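You operate a simulated robot arm through the tools that you are given. There is no shell and no other tool.

Carry out the task below with a simulated robot arm. There is one attempt and no reset: what you move stays moved.

TASK
Stir the small beaker on low till its oil film is gone, then tip it into the empty one.
Fine: the empty one beside the stir plate; stir dial off first; put the beaker back on the plate. Set down upright: small beaker.

The check looks at the end state, three seconds after you hand in, the way a careful person would. Anything else that was tipped, shoved, dropped, spilled or broken makes it a failure.

THE ROBOT
A 7-joint arm with a two-finger parallel gripper, fixed in place. Base frame: the origin is on the floor under the middle of its stand, x ahead of it, y to its left, z up. Units: m, rad, N and s.
With the tool pointing down near the work surface it reaches from about 0.3 to 0.7 m from the base axis. Its first joint turns from -1.152 to 1.152 rad. Payload 1.57 kg.
The TCP is the grasp point between the finger pads, 0.03 m short of the fingertips. In the tool frame z runs along the fingers and y along their closing line. The gripper opens to 0.11 m. The fingers are 0.024 m wide and 0.012 m thick; the gripper's body (0.048 by 0.112 m) begins 0.078 m behind the TCP.
Orientation is told as [roll, pitch, yaw] about the base's x, y, z axes, in that order, counted from this pose: with the fingers straight down and closing along the base's y, the tool's x points along the base's -x, its y along +y and its z along -z.

THE INTERFACE
- The arm moves only by the tool jog_arm. Its argument "plan" is a list of rows, each a list of 6 numbers: the shift along the tool's x, y, z in m, then the turn, a rotation vector about the tool's x, y, z in rad. In form: [[x, y, z, ax, ay, az], ...]. A call has 1 to 20 rows; each row is the pose to reach, as a shift and turn from the pose commanded when the call began, along the tool's axes at that moment. "jaw" is the opening, from 0 (shut) to 1 (fully open), set as the call begins (left out, the last holds). Rows are played at 5 a second. More than 0.05 m and 0.15 rad between two rows, or a gripper value outside its range, and nothing of the call is played. A pose out of reach is approached as far as the arm can. The call stops where the force on the tool passes 40 N (or 10 N more than at its start, if that is more) or the arm is blocked; 0.2 s more then pass. The fingers move at their own pace (about 0.108 m/s each) and stop on an object; they squeeze with about 22 N. The grip force told is the motor's: it shows also when the fingers shut on nothing. Time passes only in rows, and 0.2 s behind the last, so rows that repeat a pose let the fingers close. The reply holds the time, the measured pose of the TCP, the force on the tool along the base axes, the opening and the grip force, in the units named above and with some noise, with the torque about the TCP (base axes, N m) and any sound that the robot's microphone picked up.
- Cameras (640 x 400 px; columns grow to the right, rows downward): "scene" is fixed at [0.1464, -0.3816, 1.4009]; the picture's right is [0.91, -0.41, 0.00], its down [-0.25, -0.55, -0.80] and it looks along [0.33, 0.73, -0.60] (base axes); focal length 357 px, centre (320, 200). "wrist" rides on the gripper at [0.07, 0.016, -0.141] in the tool frame; the picture's right is [-0.23, 0.97, 0.00], its down [-0.86, -0.20, -0.48] and it looks along [-0.47, -0.11, 0.88] (tool axes); focal length 222 px, centre (320, 200).
- get_image(camera): a new picture of that camera. The clock stands still meanwhile.
- probe_pixels(camera, pixels): for up to 12 pixels [column, row] of the newest picture of that camera ("zoom" is the newest enlarged one), the place [x, y, z] in the base frame of the surface seen there, good to about 0.003 m. The clock stands still meanwhile.
- close_up(camera, box): a new picture of the part [left, top, right, bottom] of that camera's present view, enlarged. The clock stands still meanwhile.
- close_job(): hands the job in; it is judged then, once.

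Open the gripper and draw the arm clear of the work before you hand the job in, unless the task says otherwise.

The tools are called after "Emit:" as a command line: name --pt "numbers of a row" for each row, then --argument value for the rest, lists and objects as JSON in quotes. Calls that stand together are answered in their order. jog_arm: Moves the arm, as the interface text tells. Its arguments: {"type":"object","properties":{"plan":{"type":"array","items":{"type":"array","items":{"type":"number"}}},"jaw":{"type":"number"}},"required":["plan"]} The other tools are called the same way: get_image (camera) takes a picture; probe_pixels (camera, pixels) gives the place of the surface under pixels of a picture; close_up (camera, box) takes an enlarged picture of a part of a camera's view; close_job () hands the job in.

At the start:

```text
t: 0.0
ee_pos: [0.3068, 0.1506, 1.1561]
tcp_rot: [0.001, 0.0, 0.001]
force: [0.1, -0.5, -0.2]
ft_torque: [-0.02, 0.02, -0.01]
finger_gap: 0.1099
finger_force: 0.0
```

scene: 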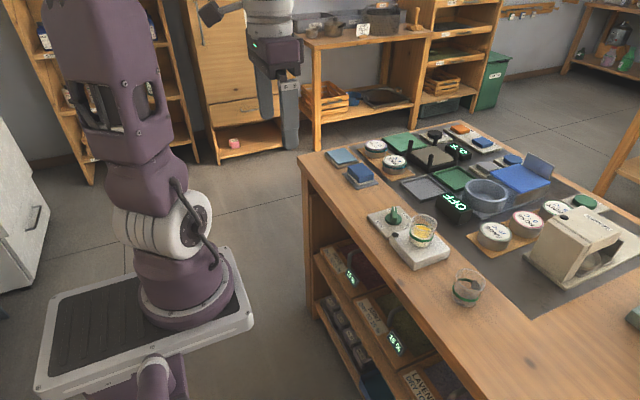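
wrist: 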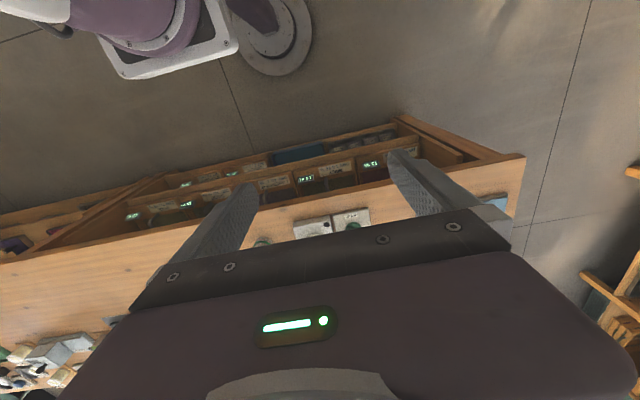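

The scene shows the stir plate around (410,237) with a small beaker at (423,230) and an empty beaker at (468,288). I'll take enlarged views for detail.

Emit:
close_up --camera "scene" --box '[350, 190, 510, 310]'

Emit:
close_up --camera "scene" --box '[300, 110, 640, 330]'

```text
3.33 times, centred on (430, 250) of scene
```

zoom: 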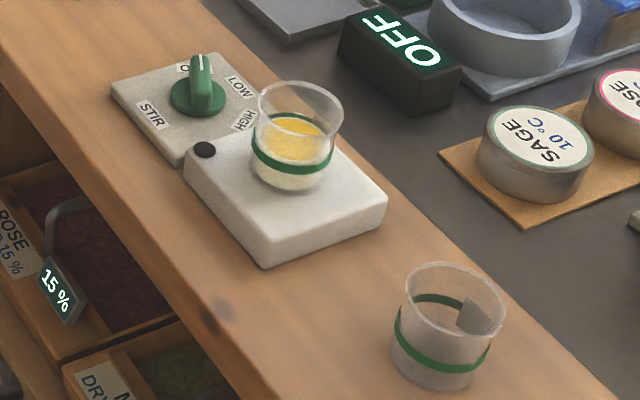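

```text
1.82 times, centred on (470, 220) of scene
```

zoom: 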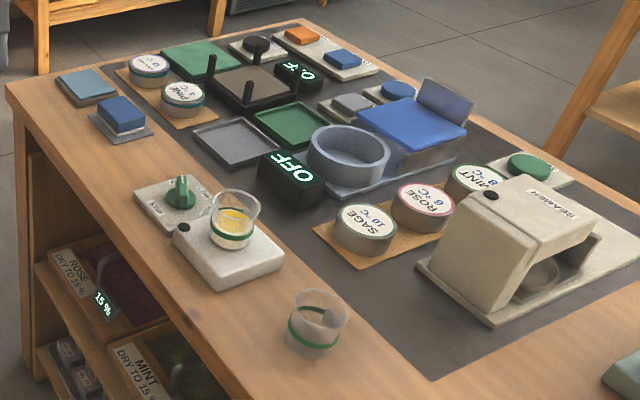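

I'll zoom in further on the dial and the two beakers to get geometry.

Emit:
close_up --camera "scene" --box '[364, 195, 444, 245]'

Emit:
probe_pixels --camera "zoom" --pixels '[[232, 100], [260, 60], [230, 170], [150, 160], [330, 230], [190, 180], [270, 190], [450, 330], [290, 310], [560, 380], [350, 60], [320, 100]]'

```text
8.00 times, centred on (404, 220) of scene
```

zoom: 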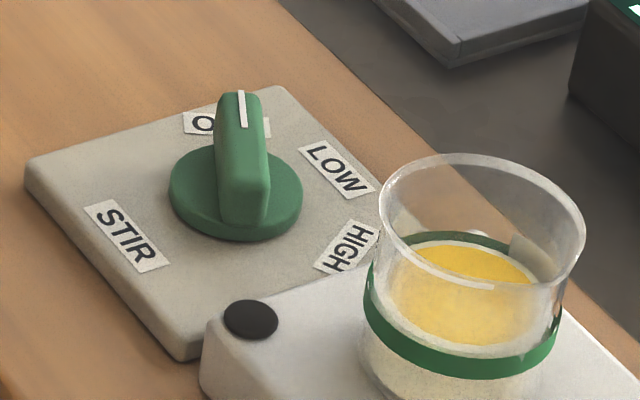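

```text
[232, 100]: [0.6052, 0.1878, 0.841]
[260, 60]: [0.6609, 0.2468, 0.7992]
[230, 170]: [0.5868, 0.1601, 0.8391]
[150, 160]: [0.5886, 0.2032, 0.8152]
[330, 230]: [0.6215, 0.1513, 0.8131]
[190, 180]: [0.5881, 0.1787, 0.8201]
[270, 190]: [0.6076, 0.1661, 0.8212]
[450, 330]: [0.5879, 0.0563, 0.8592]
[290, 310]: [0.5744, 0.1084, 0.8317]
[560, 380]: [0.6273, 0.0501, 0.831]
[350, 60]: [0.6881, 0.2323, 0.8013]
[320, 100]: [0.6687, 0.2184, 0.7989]
```

The last zoom's probes refer to the 8× dial view: the knob stands at about (0.60,0.19) with top z≈0.84, and its pointer is at OFF. I'll probe more points on the plate, beakers, and the surroundings.

Emit:
probe_pixels --camera "zoom" --pixels '[[242, 95], [242, 120], [225, 215], [262, 210], [180, 200], [295, 200], [235, 235], [345, 170], [345, 250], [205, 123], [252, 320], [130, 235]]'

Emit:
probe_pixels --camera "scene" --pixels '[[160, 380], [150, 300], [190, 220], [100, 50], [270, 50], [288, 130], [400, 250], [440, 250], [420, 265], [468, 290], [468, 303], [458, 195]]'

Emit:
close_up --camera "scene" --box '[404, 205, 484, 255]'

```text
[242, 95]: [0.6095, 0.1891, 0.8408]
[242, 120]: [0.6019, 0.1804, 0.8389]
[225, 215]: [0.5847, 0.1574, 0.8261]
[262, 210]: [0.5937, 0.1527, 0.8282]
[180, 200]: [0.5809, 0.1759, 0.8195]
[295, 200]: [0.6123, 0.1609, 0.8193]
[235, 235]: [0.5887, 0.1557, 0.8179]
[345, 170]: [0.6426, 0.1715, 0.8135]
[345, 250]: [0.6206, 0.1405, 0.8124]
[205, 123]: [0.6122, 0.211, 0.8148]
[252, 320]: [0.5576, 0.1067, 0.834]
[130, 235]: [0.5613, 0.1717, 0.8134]
```

```text
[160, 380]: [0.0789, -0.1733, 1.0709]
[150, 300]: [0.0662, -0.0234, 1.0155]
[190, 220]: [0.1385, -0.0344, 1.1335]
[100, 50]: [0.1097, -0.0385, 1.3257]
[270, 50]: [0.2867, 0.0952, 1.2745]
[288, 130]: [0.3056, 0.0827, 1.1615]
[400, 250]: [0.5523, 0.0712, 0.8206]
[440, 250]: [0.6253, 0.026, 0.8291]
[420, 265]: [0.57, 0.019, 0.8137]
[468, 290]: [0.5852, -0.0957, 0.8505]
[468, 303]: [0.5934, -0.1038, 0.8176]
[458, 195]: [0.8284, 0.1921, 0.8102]
```

```text
8.00 times, centred on (444, 230) of scene
```

zoom: 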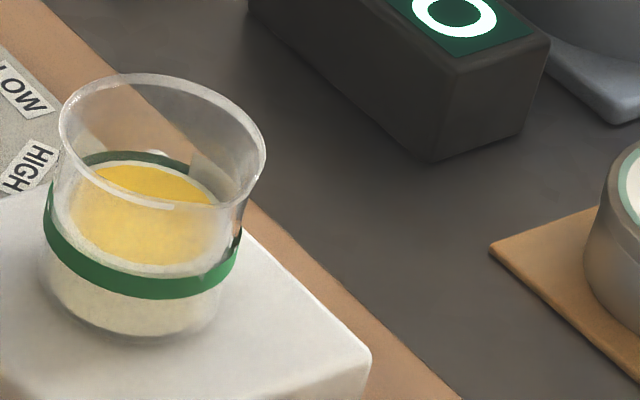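

The second close-up shows the small beaker with a yellow oil film at about (140,205), above a cloudy liquid. I'll probe points on its rim, band and base, and take a close-up of the empty beaker.

Emit:
probe_pixels --camera "zoom" --pixels '[[60, 130], [264, 160], [165, 76], [160, 204], [140, 280], [140, 295], [140, 340], [45, 280], [215, 320], [140, 210], [365, 355], [240, 240]]'

Emit:
close_up --camera "scene" --box '[428, 260, 508, 310]'

```text
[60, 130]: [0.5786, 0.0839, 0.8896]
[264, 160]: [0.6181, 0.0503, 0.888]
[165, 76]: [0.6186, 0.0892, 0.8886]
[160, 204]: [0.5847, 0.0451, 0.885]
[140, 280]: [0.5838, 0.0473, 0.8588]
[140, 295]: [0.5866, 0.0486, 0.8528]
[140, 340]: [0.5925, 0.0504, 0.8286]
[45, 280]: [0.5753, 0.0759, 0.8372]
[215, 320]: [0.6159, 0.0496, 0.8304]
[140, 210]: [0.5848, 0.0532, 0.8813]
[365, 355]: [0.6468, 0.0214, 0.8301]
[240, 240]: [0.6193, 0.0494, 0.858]
```

```text
8.00 times, centred on (468, 285) of scene
```

zoom: 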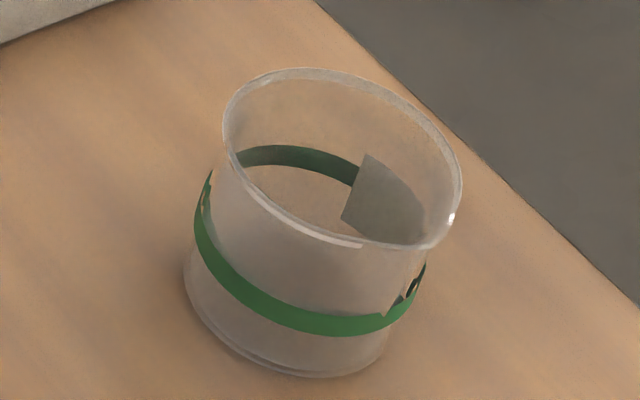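

Small beaker: centre ≈(0.600,0.067), rim z≈0.888, base ≈0.83, diameter ≈0.054. Now probing the empty beaker in the latest close-up.

Emit:
probe_pixels --camera "zoom" --pixels '[[224, 120], [460, 185], [305, 70], [345, 240], [270, 225], [420, 110], [300, 320], [300, 370], [190, 290], [390, 345], [390, 200], [413, 285]]'

Emit:
probe_pixels --camera "scene" --pixels '[[390, 290], [350, 215], [440, 345], [500, 330], [520, 300], [540, 270], [496, 240], [525, 225], [455, 207], [425, 193], [372, 180], [360, 170]]'

```text
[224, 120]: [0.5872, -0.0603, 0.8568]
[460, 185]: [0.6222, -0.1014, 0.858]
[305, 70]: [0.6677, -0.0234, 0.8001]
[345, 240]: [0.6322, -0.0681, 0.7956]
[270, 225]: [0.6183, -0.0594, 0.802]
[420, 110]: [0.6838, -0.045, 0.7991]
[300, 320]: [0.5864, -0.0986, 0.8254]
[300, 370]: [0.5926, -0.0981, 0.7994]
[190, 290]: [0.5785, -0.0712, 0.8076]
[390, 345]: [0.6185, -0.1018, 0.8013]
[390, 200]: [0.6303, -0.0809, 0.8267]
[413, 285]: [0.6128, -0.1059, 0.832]
```

```text
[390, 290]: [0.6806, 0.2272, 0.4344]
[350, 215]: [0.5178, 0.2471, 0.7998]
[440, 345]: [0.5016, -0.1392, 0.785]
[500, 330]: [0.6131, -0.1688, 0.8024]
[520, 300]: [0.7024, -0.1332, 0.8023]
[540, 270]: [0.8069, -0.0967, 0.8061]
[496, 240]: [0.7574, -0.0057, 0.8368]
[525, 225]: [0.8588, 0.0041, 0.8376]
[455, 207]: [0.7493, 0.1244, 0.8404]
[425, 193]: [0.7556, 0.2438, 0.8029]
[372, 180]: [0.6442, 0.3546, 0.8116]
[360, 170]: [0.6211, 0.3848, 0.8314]
```

Target beaker centre ≈(0.605,-0.081), rim z≈0.857, same size as the small one; bench top z≈0.80. The knob bar runs at about 62° with the pointer at OFF, so I'll move above the knob with yaw ≈+1.08 and a narrowed gripper, staying high.

Emit:
jog_arm --pt "-0.029 0.002 0.019 0 0 -0.108" --pt "-0.058 0.004 0.038 0 0 -0.216" --pt "-0.087 0.006 0.057 0 0 -0.324" --pt "-0.116 0.008 0.076 0 0 -0.432" --pt "-0.146 0.01 0.095 0 0 -0.54" --pt "-0.175 0.012 0.114 0 0 -0.648" --pt "-0.204 0.014 0.133 0 0 -0.756" --pt "-0.233 0.016 0.152 0 0 -0.864" --pt "-0.262 0.018 0.171 0 0 -0.972" --pt "-0.291 0.02 0.19 0 0 -1.08" --pt "-0.291 0.02 0.19 0 0 -1.08" --jaw 0.35

```text
t: 2.4
ee_pos: [0.5972, 0.1712, 0.9669]
tcp_rot: [0.001, 0.0, 1.081]
force: [0.5, 1.0, 0.1]
ft_torque: [0.02, 0.04, -0.01]
finger_gap: 0.0388
finger_force: 0.1
```

The TCP is at (0.597,0.171,0.967), yaw 1.08. I'll look from both cameras to check the alignment with the knob bar.

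Emit:
get_image --camera "wrist"

Emit:
get_image --camera "scene"

```text
taken
```

wrist: 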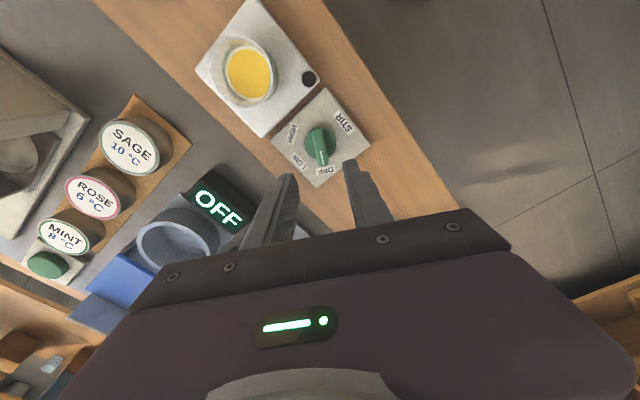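

```text
taken
```

scene: 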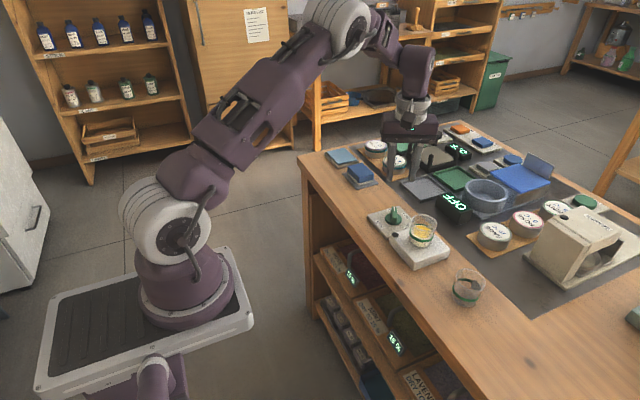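

The wrist view shows the knob at (320,148) with fingers around (270,215)/(365,200). I'll zoom in and probe the bar ends.

Emit:
close_up --camera "wrist" --box '[270, 85, 390, 205]'

```text
3.33 times, centred on (330, 145) of wrist
```

zoom: 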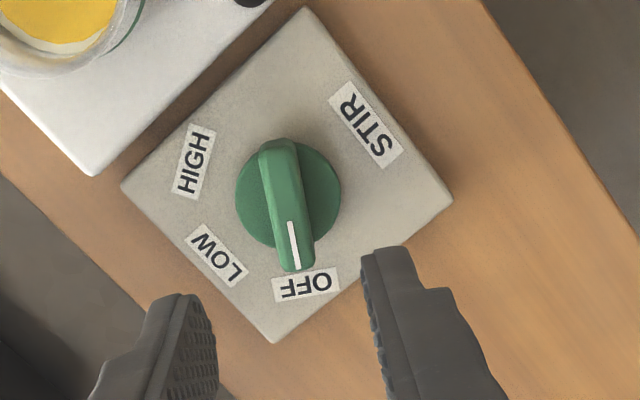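

Emit:
probe_pixels --camera "zoom" --pixels '[[280, 150], [297, 262], [289, 225], [298, 268], [284, 180], [238, 195], [338, 195], [290, 245], [218, 255], [195, 160], [305, 288], [270, 145]]'

```text
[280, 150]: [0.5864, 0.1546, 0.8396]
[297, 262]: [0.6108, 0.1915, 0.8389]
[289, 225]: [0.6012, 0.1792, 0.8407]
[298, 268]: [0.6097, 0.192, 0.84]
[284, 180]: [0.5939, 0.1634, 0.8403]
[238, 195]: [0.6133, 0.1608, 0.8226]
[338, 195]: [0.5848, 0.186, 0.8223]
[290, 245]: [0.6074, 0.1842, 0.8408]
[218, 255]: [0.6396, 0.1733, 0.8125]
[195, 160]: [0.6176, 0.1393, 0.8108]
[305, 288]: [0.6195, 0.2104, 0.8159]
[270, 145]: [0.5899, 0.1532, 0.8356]
```

The bar runs at ≈57° with centre ≈(0.599,0.173), top z 0.8405, disc z 0.8225. I'll correct the yaw slightly and descend with fingers straddling the bar, tips just above the disc.

Emit:
jog_arm --pt "-0.0024 -0.0007 0.03 0 0 0.06" --pt "-0.0024 -0.0007 0.06 0 0 0.06" --pt "-0.0024 -0.0007 0.085 0 0 0.06" --pt "-0.0024 -0.0007 0.1 0 0 0.06" --pt "-0.0024 -0.0007 0.109 0 0 0.06" --pt "-0.0024 -0.0007 0.109 0 0 0.06" --jaw 0.35

Emit:
close_up --camera "scene" --box '[354, 185, 450, 245]'

```text
t: 3.8
ee_pos: [0.6002, 0.1728, 0.8588]
tcp_rot: [-0.001, -0.001, 1.02]
force: [0.2, 0.4, 0.0]
ft_torque: [0.0, -0.02, 0.0]
finger_gap: 0.0382
finger_force: 0.0
```

```text
6.67 times, centred on (402, 215) of scene
```

zoom: 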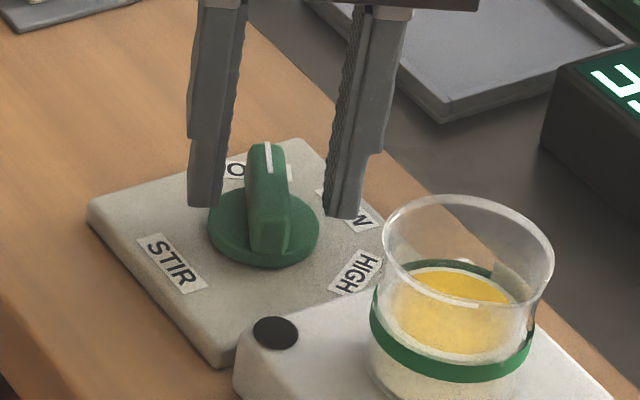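

The fingers straddle the bar (tips at about (205,205) and (345,215) in the close-up). I'll go 3 mm lower and close on the bar.

Emit:
jog_arm --pt "0 0 0.003 0 0 0" --pt "0 0 0.003 0 0 0" --pt "0 0 0.003 0 0 0" --pt "0 0 0.003 0 0 0" --jaw 0.0

Emit:
close_up --camera "scene" --box '[354, 185, 450, 245]'

```text
t: 4.8
ee_pos: [0.5994, 0.1742, 0.8562]
tcp_rot: [0.0, -0.002, 1.02]
force: [-11.6, 5.4, 23.8]
ft_torque: [0.16, 0.29, 0.02]
finger_gap: 0.0141
finger_force: 30.1
```

```text
6.67 times, centred on (402, 215) of scene
```

zoom: 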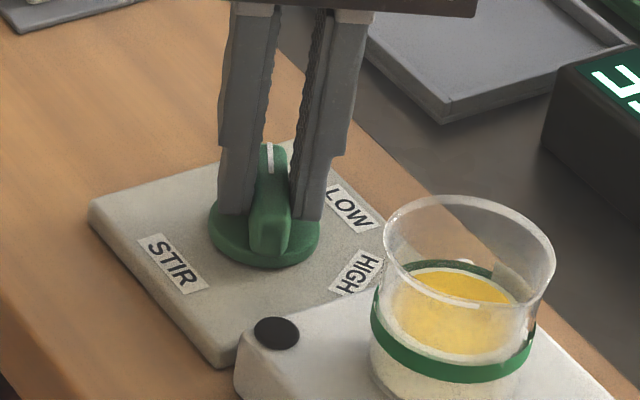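

Grip is on the bar (gap 14 mm) but there's 24 N upward and ~13 N sideways along tool +y, so I'll ease off: up 2 mm and 1.5 mm along tool +y, then read the force.

Emit:
jog_arm --pt "0 0.0015 -0.002 0 0 0" --pt "0 0.0015 -0.002 0 0 0"

```text
t: 5.4
ee_pos: [0.5995, 0.174, 0.8555]
tcp_rot: [0.0, 0.0, 1.018]
force: [5.6, 4.8, -7.4]
ft_torque: [0.86, -0.56, 0.0]
finger_gap: 0.0137
finger_force: 30.2
```

Forces are now small. I'll turn the knob clockwise (yaw decreasing) by about 60° toward LOW.

Emit:
jog_arm --pt "0 0 0 0 0 0.1" --pt "0 0 0 0 0 0.2" --pt "0 0 0 0 0 0.3" --pt "0 0 0 0 0 0.4" --pt "0 0 0 0 0 0.5" --pt "0 0 0 0 0 0.6" --pt "0 0 0 0 0 0.7" --pt "0 0 0 0 0 0.8" --pt "0 0 0 0 0 0.9" --pt "0 0 0 0 0 1.0" --pt "0 0 0 0 0 1.03"

Emit:
close_up --camera "scene" --box '[354, 185, 450, 245]'

```text
t: 7.8
ee_pos: [0.5986, 0.1749, 0.8564]
tcp_rot: [0.001, 0.003, -0.011]
force: [2.9, 14.3, -19.7]
ft_torque: [0.3, 0.42, 0.01]
finger_gap: 0.0139
finger_force: 30.7
```

```text
6.67 times, centred on (402, 215) of scene
```

zoom: 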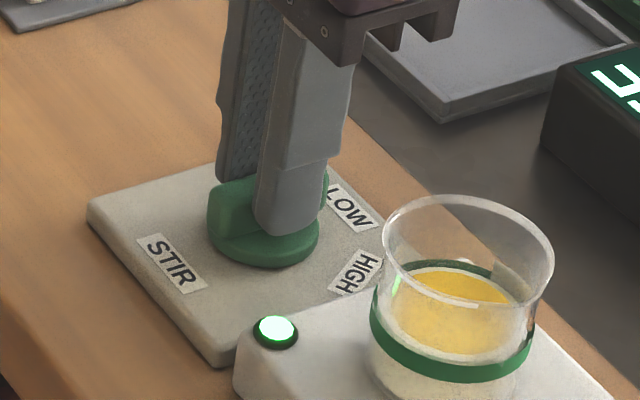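

The indicator lamp at (275,330) is lit green, so the stirrer runs on LOW. I'll hold the knob, relax the strain by 1 mm, and wait while watching the film.

Emit:
jog_arm --pt "0 0.001 0.001 0 0 0" --pt "0 0.001 0.001 0 0 0" --pt "0 0.001 0.001 0 0 0" --pt "0 0.001 0.001 0 0 0" --pt "0 0.001 0.001 0 0 0" --pt "0 0.001 0.001 0 0 0" --pt "0 0.001 0.001 0 0 0" --pt "0 0.001 0.001 0 0 0" --pt "0 0.001 0.001 0 0 0" --pt "0 0.001 0.001 0 0 0"

Emit:
close_up --camera "scene" --box '[354, 185, 450, 245]'

```text
t: 10.0
ee_pos: [0.5992, 0.1754, 0.8567]
tcp_rot: [0.002, -0.002, -0.012]
force: [-6.0, 8.8, 22.7]
ft_torque: [0.25, 0.22, 0.03]
finger_gap: 0.0137
finger_force: 30.5
```

```text
6.67 times, centred on (402, 215) of scene
```

zoom: 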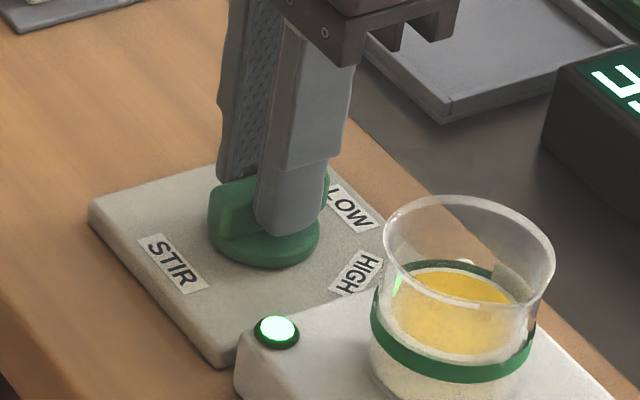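

The film is still there after ~2 s. I'll keep waiting on LOW, easing up 0.5 mm to reduce the vertical load.

Emit:
jog_arm --pt "0 0.0003 -0.0005 0 0 0" --pt "0 0.0003 -0.0005 0 0 0" --pt "0 0.0003 -0.0005 0 0 0" --pt "0 0.0003 -0.0005 0 0 0" --pt "0 0.0003 -0.0005 0 0 0" --pt "0 0.0003 -0.0005 0 0 0" --pt "0 0.0003 -0.0005 0 0 0" --pt "0 0.0003 -0.0005 0 0 0" --pt "0 0.0003 -0.0005 0 0 0" --pt "0 0.0003 -0.0005 0 0 0" --pt "0 0.0003 -0.0005 0 0 0" --pt "0 0.0003 -0.0005 0 0 0" --pt "0 0.0003 -0.0005 0 0 0" --pt "0 0.0003 -0.0005 0 0 0" --pt "0 0.0003 -0.0005 0 0 0" --pt "0 0.0003 -0.0005 0 0 0" --pt "0 0.0003 -0.0005 0 0 0" --pt "0 0.0003 -0.0005 0 0 0" --pt "0 0.0003 -0.0005 0 0 0" --pt "0 0.0003 -0.0005 0 0 0"

Emit:
close_up --camera "scene" --box '[354, 185, 450, 245]'

```text
t: 14.2
ee_pos: [0.5982, 0.1751, 0.8566]
tcp_rot: [0.001, 0.0, -0.012]
force: [7.3, 3.8, 10.2]
ft_torque: [0.09, -0.25, -0.02]
finger_gap: 0.014
finger_force: 30.2
```

```text
6.67 times, centred on (402, 215) of scene
```

zoom: 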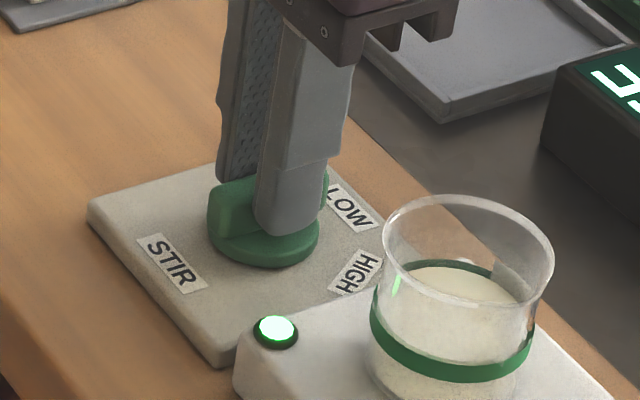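

The yellow film is gone — the surface at (460,285) is uniformly cream. I'll turn the knob straight back to OFF.

Emit:
jog_arm --pt "0 0 0 0 0 -0.1" --pt "0 0 0 0 0 -0.2" --pt "0 0 0 0 0 -0.3" --pt "0 0 0 0 0 -0.4" --pt "0 0 0 0 0 -0.5" --pt "0 0 0 0 0 -0.6" --pt "0 0 0 0 0 -0.7" --pt "0 0 0 0 0 -0.8" --pt "0 0 0 0 0 -0.9" --pt "0 0 0 0 0 -1.0" --pt "0 0 0 0 0 -1.03" --pt "0 0 0 0 0 -1.03"

Emit:
close_up --camera "scene" --box '[354, 185, 450, 245]'

```text
t: 16.8
ee_pos: [0.6002, 0.174, 0.8573]
tcp_rot: [-0.002, 0.001, 1.02]
force: [9.0, -18.3, -4.5]
ft_torque: [0.15, -0.52, 0.0]
finger_gap: 0.0142
finger_force: 30.6
```

```text
6.67 times, centred on (402, 215) of scene
```

zoom: 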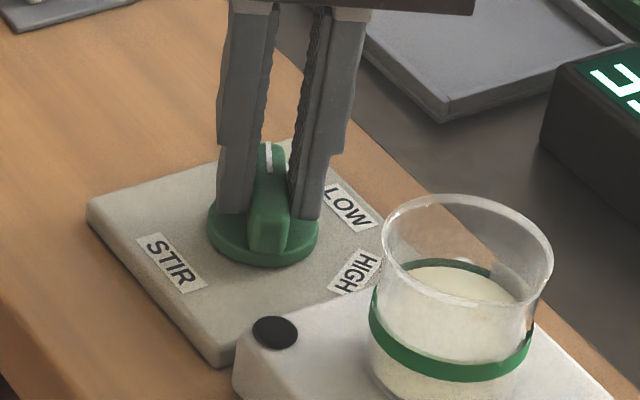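

The lamp at (275,332) is dark and the pointer is back at OFF. I'll open the fingers in place, then rise straight up.

Emit:
jog_arm --pt "0.0003 -0.0004 0 0 0 0" --pt "0.0003 -0.0004 0 0 0 0" --pt "0.0003 -0.0004 0 0 0 0" --pt "0.0003 -0.0004 -0.015 0 0 0" --pt "0.0003 -0.0004 -0.04 0 0 0" --pt "0.0003 -0.0004 -0.08 0 0 0" --pt "0.0003 -0.0004 -0.12 0 0 0" --pt "0.0003 -0.0004 -0.12 0 0 0" --jaw 0.35

Emit:
close_up --camera "scene" --box '[354, 185, 450, 245]'

Emit:
get_image --camera "wrist"

```text
t: 18.6
ee_pos: [0.5993, 0.1764, 0.9762]
tcp_rot: [0.0, 0.001, 1.019]
force: [0.2, 0.5, 0.3]
ft_torque: [-0.01, 0.0, 0.01]
finger_gap: 0.0385
finger_force: 0.0
```

```text
6.67 times, centred on (402, 215) of scene
```

zoom: 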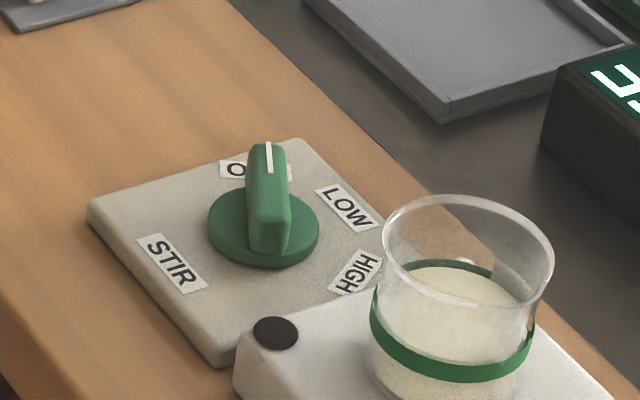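

```text
taken
```

wrist: 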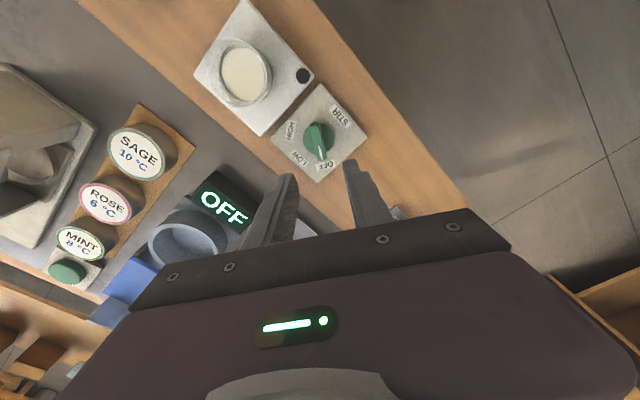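

Dial is at OFF, lamp dark, the film is gone. Next I'll swing the empty gripper to a clear spot in front of the small beaker with yaw 0, before tilting for a side-type grasp.

Emit:
jog_arm --pt "0.018 0.0034 -0.0055 0 0 0.1275" --pt "0.036 0.0068 -0.011 0 0 0.255" --pt "0.054 0.0102 -0.0165 0 0 0.3825" --pt "0.072 0.0136 -0.022 0 0 0.51" --pt "0.09 0.017 -0.0275 0 0 0.6375" --pt "0.108 0.0204 -0.033 0 0 0.765" --pt "0.126 0.0238 -0.0385 0 0 0.8925" --pt "0.1447 0.0273 -0.044 0 0 1.02" --pt "0.1447 0.0273 -0.044 0 0 1.02" --jaw 0.7

```text
t: 20.6
ee_pos: [0.4995, 0.0646, 1.0207]
tcp_rot: [0.0, 0.001, -0.002]
force: [0.2, 0.3, 0.6]
ft_torque: [0.02, 0.0, 0.0]
finger_gap: 0.0769
finger_force: 0.0
```

The pose is (0.4995,0.065,1.021), tool straight down. Now I'll pitch the tool forward by 60° (fingers pointing ahead and 30° down) at this height to test reach.

Emit:
jog_arm --pt "0 0 0 0 -0.131 0" --pt "0 0 0 0 -0.262 0" --pt "0 0 0 0 -0.393 0" --pt "0 0 0 0 -0.524 0" --pt "0 0 0 0 -0.655 0" --pt "0 0 0 0 -0.785 0" --pt "0 0 0 0 -0.916 0" --pt "0 0 0 0 -1.047 0" --pt "0 0 0 0 -1.047 0"

Emit:
get_image --camera "scene"

Emit:
get_image --camera "wrist"

```text
t: 22.6
ee_pos: [0.5008, 0.0664, 1.0202]
tcp_rot: [-0.001, -0.915, 0.002]
force: [-0.3, 0.0, 0.4]
ft_torque: [0.04, 0.04, -0.02]
finger_gap: 0.0772
finger_force: 0.0
out of reach, approached as far as the arm can: row 8, 9
```

```text
taken
```

scene: 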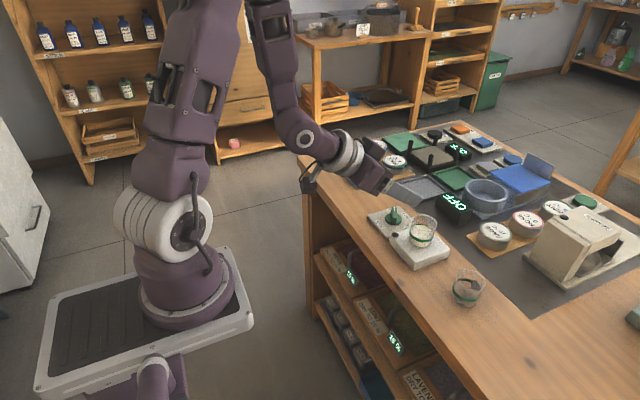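

```text
taken
```

wrist: 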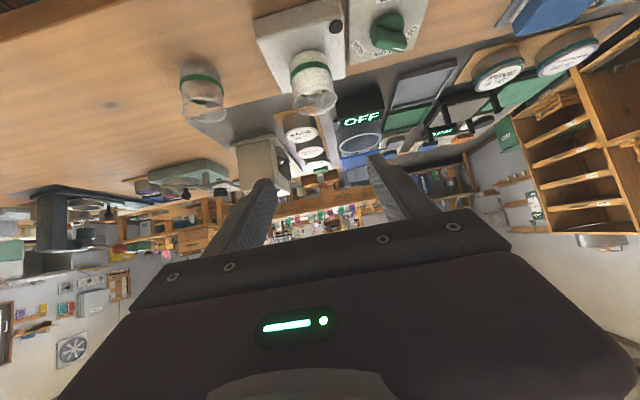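

At this spot the tool can pitch only to −0.915, so I'll use a sideways tilt instead: closing line along x, hand tilted toward +y for the grasp, then rolled over about x to pour toward −y. First I undo the pitch.

Emit:
jog_arm --pt "0 0 0 0 0.131 0" --pt "0 0 0 0 0.262 0" --pt "0 0 0 0 0.393 0" --pt "0 0 0 0 0.524 0" --pt "0 0 0 0 0.655 0" --pt "0 0 0 0 0.785 0" --pt "0 0 0 0 0.916 0" --pt "0 0 0 0 0.916 0"

```text
t: 24.4
ee_pos: [0.4996, 0.0662, 1.0219]
tcp_rot: [-0.001, 0.003, 0.002]
force: [0.1, 0.0, 0.3]
ft_torque: [-0.03, -0.03, 0.04]
finger_gap: 0.0772
finger_force: 0.1
```

The pose is back to tool-down. Now I'll yaw to +90° while moving to a clear test spot at (0.60,0.0,1.05), high above everything.

Emit:
jog_arm --pt "-0.0083 -0.0055 -0.0023 0 0 -0.131" --pt "-0.0167 -0.011 -0.0047 0 0 -0.262" --pt "-0.025 -0.0165 -0.007 0 0 -0.393" --pt "-0.0333 -0.022 -0.0093 0 0 -0.524" --pt "-0.0417 -0.0275 -0.0117 0 0 -0.654" --pt "-0.05 -0.033 -0.014 0 0 -0.785" --pt "-0.0583 -0.0385 -0.0163 0 0 -0.916" --pt "-0.0667 -0.044 -0.0187 0 0 -1.047" --pt "-0.075 -0.0495 -0.021 0 0 -1.178" --pt "-0.0833 -0.055 -0.0233 0 0 -1.309" --pt "-0.0917 -0.0605 -0.0257 0 0 -1.44" --pt "-0.1 -0.066 -0.028 0 0 -1.571" --pt "-0.1 -0.066 -0.028 0 0 -1.571"

```text
t: 27.2
ee_pos: [0.6005, -0.0001, 1.05]
tcp_rot: [0.001, -0.001, 1.573]
force: [-0.7, -0.3, -0.7]
ft_torque: [0.01, 0.01, -0.02]
finger_gap: 0.0771
finger_force: 0.1
```

Yaw +90° reached. Now I test the pour-end tilt with the empty gripper: roll about base x up to about +1.3 rad in place.

Emit:
jog_arm --pt "0 0 0 0 -0.13 0" --pt "0 0 0 0 -0.26 0" --pt "0 0 0 0 -0.39 0" --pt "0 0 0 0 -0.52 0" --pt "0 0 0 0 -0.65 0" --pt "0 0 0 0 -0.78 0" --pt "0 0 0 0 -0.91 0" --pt "0 0 0 0 -1.04 0" --pt "0 0 0 0 -1.17 0" --pt "0 0 0 0 -1.3 0" --pt "0 0 0 0 -1.3 0"

Emit:
get_image --camera "scene"

```text
t: 29.6
ee_pos: [0.6008, 0.0011, 1.0479]
tcp_rot: [-0.002, -1.301, 1.573]
force: [0.1, 0.5, 0.8]
ft_torque: [0.0, -0.01, -0.04]
finger_gap: 0.0771
finger_force: 0.0
```

```text
taken
```

scene: 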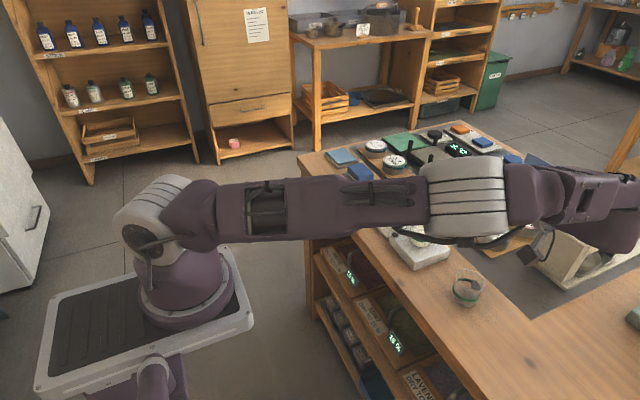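

The tilt to +1.3 rad is reachable, though the arm swings its elbow to the −y side. I'll probe the arm's underside to know its clearance.

Emit:
probe_pixels --camera "scene" --pixels '[[480, 230], [440, 200], [350, 235], [600, 240], [620, 220], [545, 245], [580, 200], [520, 200], [635, 230], [560, 215], [470, 200], [540, 255]]'

Emit:
get_image --camera "wrist"

```text
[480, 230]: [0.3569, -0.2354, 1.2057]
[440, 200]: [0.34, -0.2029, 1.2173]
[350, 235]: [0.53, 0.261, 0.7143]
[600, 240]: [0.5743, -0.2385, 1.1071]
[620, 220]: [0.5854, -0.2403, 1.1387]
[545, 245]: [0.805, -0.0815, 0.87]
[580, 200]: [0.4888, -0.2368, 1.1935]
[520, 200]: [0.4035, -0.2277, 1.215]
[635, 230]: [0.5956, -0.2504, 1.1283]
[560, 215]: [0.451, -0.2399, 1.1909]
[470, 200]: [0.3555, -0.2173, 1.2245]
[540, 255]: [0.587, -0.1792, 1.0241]
```

```text
taken
```

wrist: 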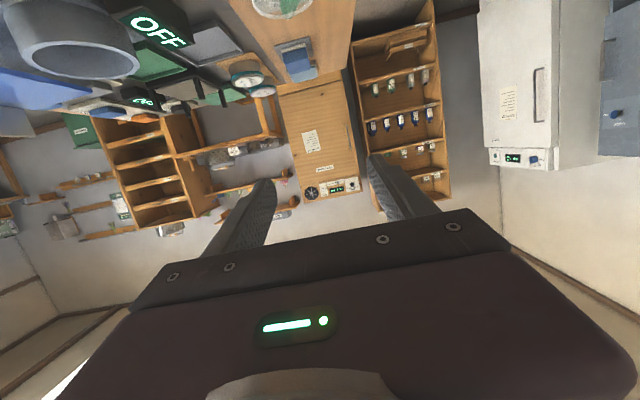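

Clearance is ample (forearm z≥1.1 while TCP is 1.05). Now I'll roll back through vertical to the grasp tilt of about −0.96 rad (hand leaning to +y), still at 1.05 m.

Emit:
jog_arm --pt "0 0 0 0 0.13 0" --pt "0 0 0 0 0.26 0" --pt "0 0 0 0 0.39 0" --pt "0 0 0 0 0.52 0" --pt "0 0 0 0 0.65 0" --pt "0 0 0 0 0.78 0" --pt "0 0 0 0 0.91 0" --pt "0 0 0 0 1.04 0" --pt "0 0 0 0 1.17 0" --pt "0 0 0 0 1.3 0" --pt "0 0 0 0 1.43 0" --pt "0 0 0 0 1.56 0" --pt "0 0 0 0 1.69 0" --pt "0 0 0 0 1.82 0" --pt "0 0 0 0 1.95 0" --pt "0 0 0 0 2.08 0" --pt "0 0 0 0 2.21 0" --pt "0 0 0 0 2.26 0" --pt "0 0 0 0 2.26 0"

Emit:
get_image --camera "scene"

Emit:
get_image --camera "wrist"

```text
t: 33.6
ee_pos: [0.6008, 0.0003, 1.0495]
tcp_rot: [-0.001, 0.962, 1.57]
force: [-0.3, -0.3, -0.4]
ft_torque: [0.02, 0.06, 0.01]
finger_gap: 0.0772
finger_force: 0.0
```

```text
taken
```

scene: 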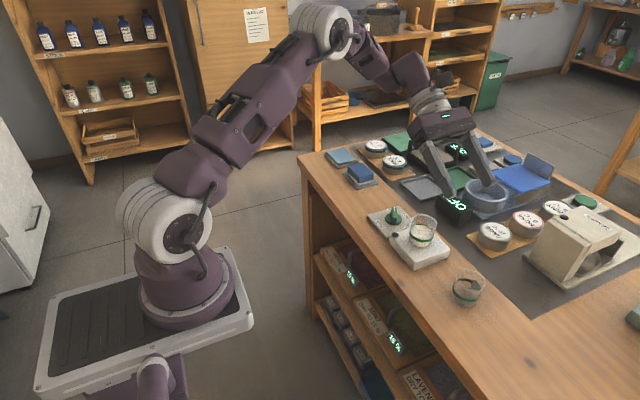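

```text
taken
```

wrist: 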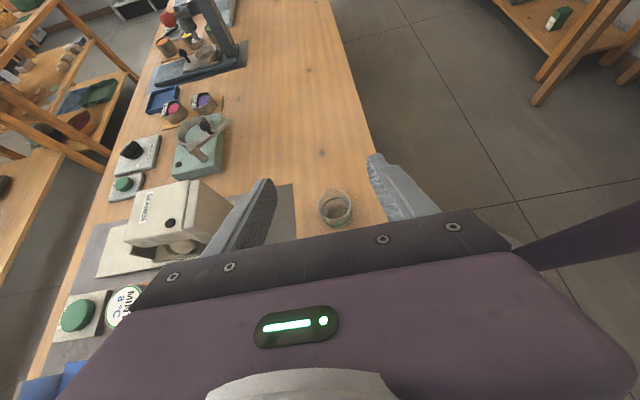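

Both tilts work. Now I'll move to the pre-grasp point at about (0.600,0.149,0.925), 0.1 m back from the small beaker along the tilted tool axis, with the jaws at 0.085 opening ratio wide enough for the 54 mm beaker.

Emit:
jog_arm --pt "-0.0313 0 -0.0084 0 0 0" --pt "-0.0626 0 -0.0168 0 0 0" --pt "-0.0939 0 -0.0252 0 0 0" --pt "-0.1253 0 -0.0335 0 0 0" --pt "-0.1566 0 -0.0419 0 0 0" --pt "-0.1879 0 -0.0503 0 0 0" --pt "-0.1879 0 -0.0503 0 0 0" --jaw 0.85

Emit:
get_image --camera "wrist"

Emit:
get_image --camera "scene"

```text
t: 35.2
ee_pos: [0.5936, 0.1436, 0.9298]
tcp_rot: [-0.001, 0.962, 1.568]
force: [0.2, -0.3, 0.5]
ft_torque: [0.03, 0.03, -0.01]
finger_gap: 0.0934
finger_force: 0.1
out of reach, approached as far as the arm can: row 6, 7
```

```text
taken
```

wrist: 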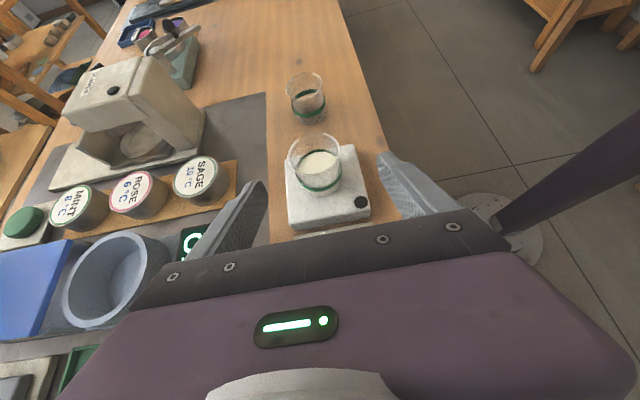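

```text
taken
```

scene: 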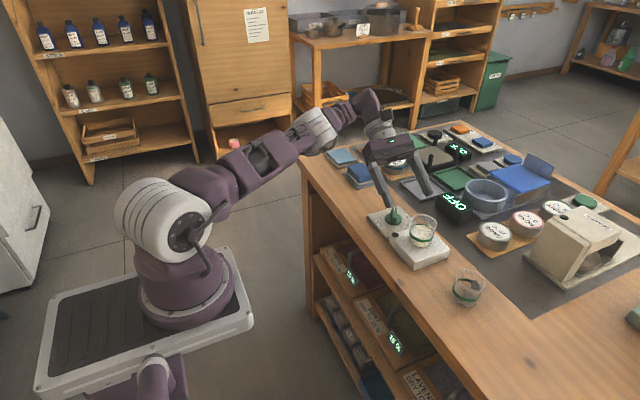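

That spot with a −0.96 tilt is slightly out of reach (stopped at (0.594,0.144,0.930)). I'll lessen the tilt to −0.75 rad and move to a nearer pre-grasp point (0.600,0.128,0.936).

Emit:
jog_arm --pt "-0.0 -0.002 0.003 0 -0.07 0" --pt "0.007 -0.004 0.006 0 -0.14 0" --pt "0.0138 -0.0064 0.0094 0 -0.212 0" --pt "0.0138 -0.0064 0.0094 0 -0.212 0"

Emit:
get_image --camera "wrist"

```text
t: 36.2
ee_pos: [0.6004, 0.1265, 0.9362]
tcp_rot: [-0.001, 0.747, 1.571]
force: [0.4, -0.2, -0.5]
ft_torque: [0.01, -0.02, 0.04]
finger_gap: 0.0935
finger_force: 0.1
```

```text
taken
```

wrist: 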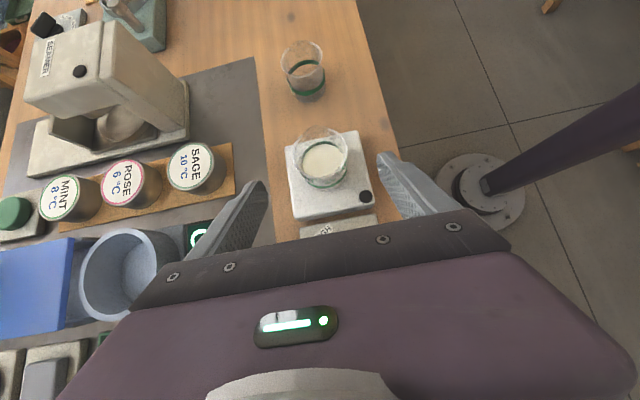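

Pre-grasp reached; the beaker at (322,160) lies centred between the fingers. I'll zoom both beakers in this wrist view to refine their centres.

Emit:
close_up --camera "wrist" --box '[264, 110, 384, 230]'

```text
3.33 times, centred on (324, 170) of wrist
```

zoom: 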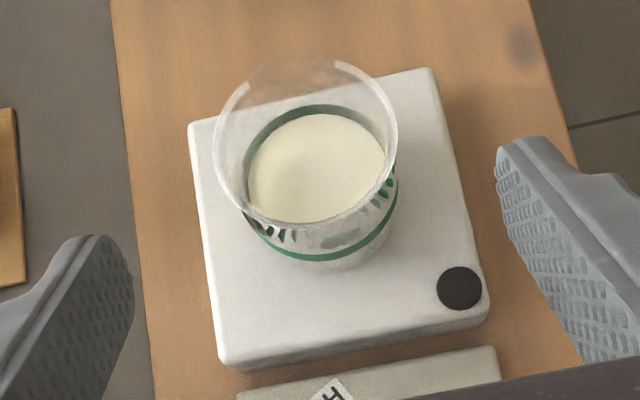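

I'll probe the rim extremes, liquid surface, and plate in this enlarged view.

Emit:
probe_pixels --camera "zoom" --pixels '[[217, 140], [396, 140], [290, 226], [330, 220], [310, 170], [200, 200], [460, 240], [320, 257], [270, 330], [250, 205], [375, 200], [215, 165]]'

Emit:
close_up --camera "wrist" --box '[264, 30, 344, 110]'

```text
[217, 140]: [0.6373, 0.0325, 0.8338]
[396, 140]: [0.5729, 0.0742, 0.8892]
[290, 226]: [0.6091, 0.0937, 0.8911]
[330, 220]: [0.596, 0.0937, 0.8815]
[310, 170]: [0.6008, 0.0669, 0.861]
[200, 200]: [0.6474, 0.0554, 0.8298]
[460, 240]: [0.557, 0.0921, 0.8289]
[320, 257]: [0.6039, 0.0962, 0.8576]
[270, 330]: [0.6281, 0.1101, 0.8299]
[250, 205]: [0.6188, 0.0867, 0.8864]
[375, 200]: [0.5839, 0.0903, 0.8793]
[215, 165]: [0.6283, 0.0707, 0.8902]
```

```text
5.00 times, centred on (304, 70) of wrist
```

zoom: 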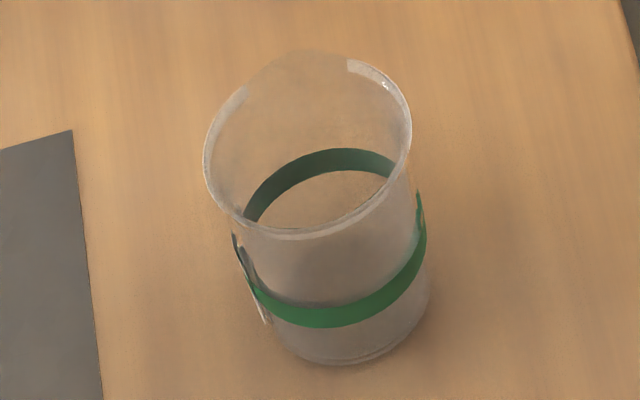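

Small beaker centre ≈(0.6006,0.067), rim z≈0.89, liquid surface z≈0.861. Now I probe the empty beaker in the latest close-up.

Emit:
probe_pixels --camera "zoom" --pixels '[[206, 165], [410, 135], [300, 234], [345, 222], [380, 75], [240, 100], [409, 120], [330, 316], [340, 362], [425, 250], [245, 215], [215, 195]]'

```text
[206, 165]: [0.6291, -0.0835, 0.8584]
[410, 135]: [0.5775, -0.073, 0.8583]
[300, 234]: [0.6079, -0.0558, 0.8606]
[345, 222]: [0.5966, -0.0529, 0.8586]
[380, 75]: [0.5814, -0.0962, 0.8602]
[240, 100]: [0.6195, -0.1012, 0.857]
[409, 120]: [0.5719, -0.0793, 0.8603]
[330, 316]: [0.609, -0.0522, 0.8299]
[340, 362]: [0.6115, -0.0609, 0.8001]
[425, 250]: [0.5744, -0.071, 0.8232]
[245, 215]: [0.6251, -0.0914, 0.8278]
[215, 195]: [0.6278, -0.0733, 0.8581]
```

Empty beaker centre ≈(0.601,−0.081), rim z≈0.859. Now I advance along the tool axis to bring the TCP to about (0.601,0.067,0.871) around the small beaker, fingers still open.

Emit:
jog_arm --pt "0 -0.0005 0.025 0 0 0" --pt "0 -0.0005 0.05 0 0 0" --pt "0 -0.0005 0.07 0 0 0" --pt "0 -0.0005 0.082 0 0 0" --pt "0 -0.0005 0.0884 0 0 0" --pt "0 -0.0005 0.0884 0 0 0"

Emit:
close_up --camera "scene" --box '[354, 175, 482, 255]'

Emit:
get_image --camera "wrist"

```text
t: 37.6
ee_pos: [0.6014, 0.0664, 0.8714]
tcp_rot: [-0.001, 0.748, 1.572]
force: [-0.2, 0.0, 0.1]
ft_torque: [0.0, -0.04, -0.02]
finger_gap: 0.0937
finger_force: 0.1
```

```text
5.00 times, centred on (418, 215) of scene
```

zoom: 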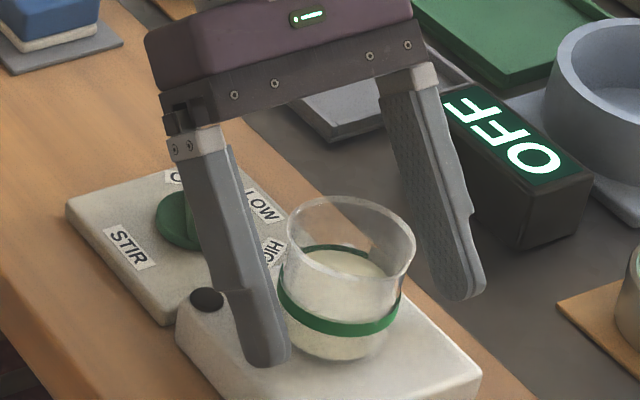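

```text
taken
```

wrist: 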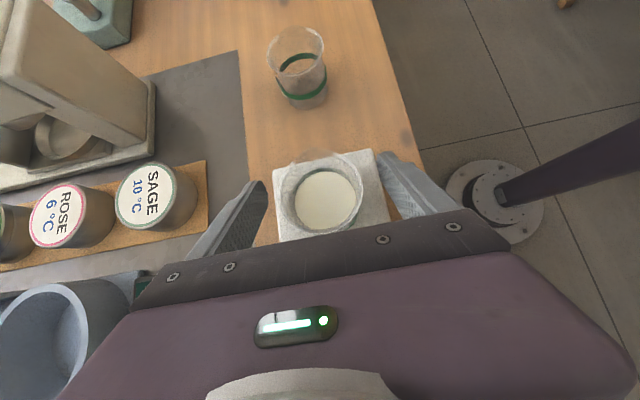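

The beaker sits centred between the pads. I'll close in two stages, first to just outside the glass, then onto it.

Emit:
jog_arm --pt "0 0 0 0 0 0" --pt "0 0 0 0 0 0" --pt "0 0 0 0 0 0" --jaw 0.54

Emit:
close_up --camera "wrist" --box '[224, 120, 424, 245]'

```text
t: 38.4
ee_pos: [0.6014, 0.0667, 0.8723]
tcp_rot: [0.0, 0.75, 1.571]
force: [0.1, 0.3, 0.0]
ft_torque: [-0.01, 0.0, 0.0]
finger_gap: 0.0597
finger_force: 0.0
```

```text
3.20 times, centred on (324, 182) of wrist
```

zoom: 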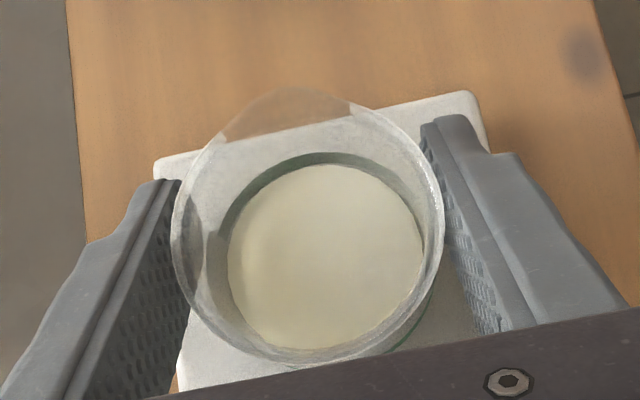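

Both pads are a few millimetres from the glass on each side. Now I close on the beaker.

Emit:
jog_arm --pt "0 0 0 0 0 0" --pt "0 0 0 0 0 0" --pt "0 0 0 0 0 0" --pt "0 0 0 0 0 0" --jaw 0.0

Emit:
close_up --camera "scene" --box '[354, 175, 482, 255]'

```text
t: 39.4
ee_pos: [0.6002, 0.0669, 0.8718]
tcp_rot: [0.0, 0.75, 1.57]
force: [0.5, 0.1, 0.8]
ft_torque: [-0.03, -0.07, 0.0]
finger_gap: 0.0531
finger_force: 21.8
```

```text
5.00 times, centred on (418, 215) of scene
```

zoom: 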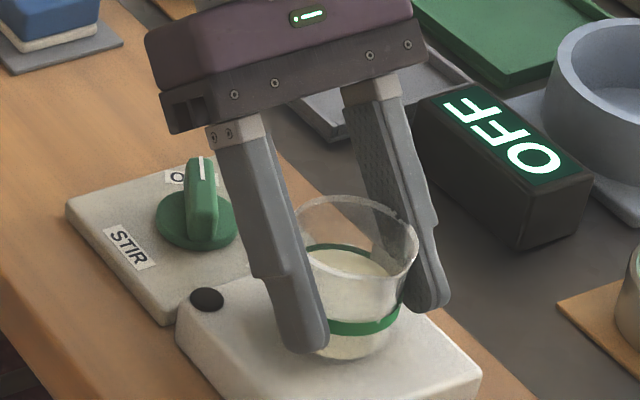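

The beaker is held (gap 53.1 mm, 21.8 N). I lift it slowly straight up 8 cm, keeping it upright.

Emit:
jog_arm --pt "0.0034 0 -0.0037 0 0 0" --pt "0.0102 0 -0.011 0 0 0" --pt "0.0184 0 -0.0198 0 0 0" --pt "0.0273 0 -0.0293 0 0 0" --pt "0.0361 0 -0.0388 0 0 0" --pt "0.0443 0 -0.0475 0 0 0" --pt "0.0511 0 -0.0548 0 0 0" --pt "0.0545 0 -0.0585 0 0 0" --pt "0.0545 0 -0.0585 0 0 0"

Emit:
get_image --camera "scene"

Emit:
close_up --camera "scene" --box '[354, 155, 482, 235]'

```text
t: 41.4
ee_pos: [0.6014, 0.0668, 0.9518]
tcp_rot: [0.001, 0.749, 1.571]
force: [-0.2, 0.0, -1.3]
ft_torque: [0.03, -0.03, -0.02]
finger_gap: 0.0533
finger_force: 22.2
```

```text
taken
```

scene: 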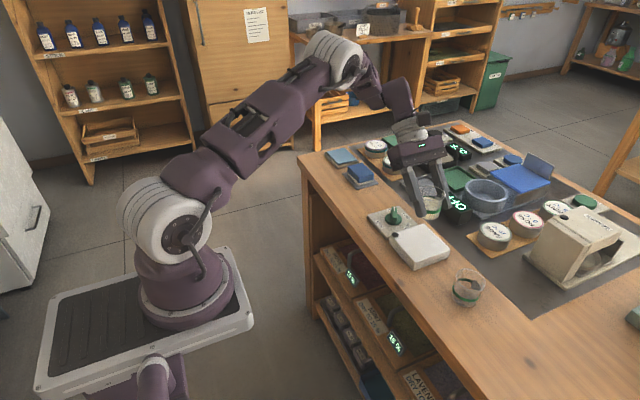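

```text
5.00 times, centred on (418, 195) of scene
```

zoom: 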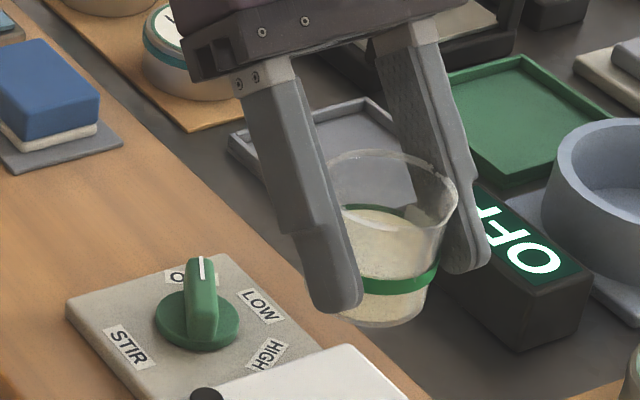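

The beaker is lifted (load ≈1.3 N), plate empty. I'll probe its rim and base to check that it is still upright in the grip.

Emit:
probe_pixels --camera "zoom" --pixels '[[457, 190], [390, 152], [420, 163], [430, 223], [400, 232], [340, 165], [400, 285], [430, 275], [400, 322], [375, 326], [420, 312], [345, 155]]'

Emit:
get_image --camera "wrist"

```text
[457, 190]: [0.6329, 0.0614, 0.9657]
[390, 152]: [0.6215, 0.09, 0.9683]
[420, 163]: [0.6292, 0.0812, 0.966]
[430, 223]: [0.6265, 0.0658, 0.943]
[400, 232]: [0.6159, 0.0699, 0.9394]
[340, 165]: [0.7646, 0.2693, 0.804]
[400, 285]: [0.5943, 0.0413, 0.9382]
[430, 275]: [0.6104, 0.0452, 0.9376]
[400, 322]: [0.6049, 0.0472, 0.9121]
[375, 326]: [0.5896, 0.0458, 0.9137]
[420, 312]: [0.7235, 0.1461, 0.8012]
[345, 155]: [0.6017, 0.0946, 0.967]
```

```text
taken
```

wrist: 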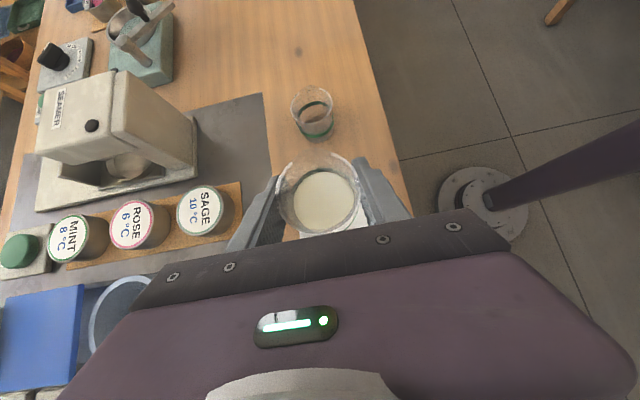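

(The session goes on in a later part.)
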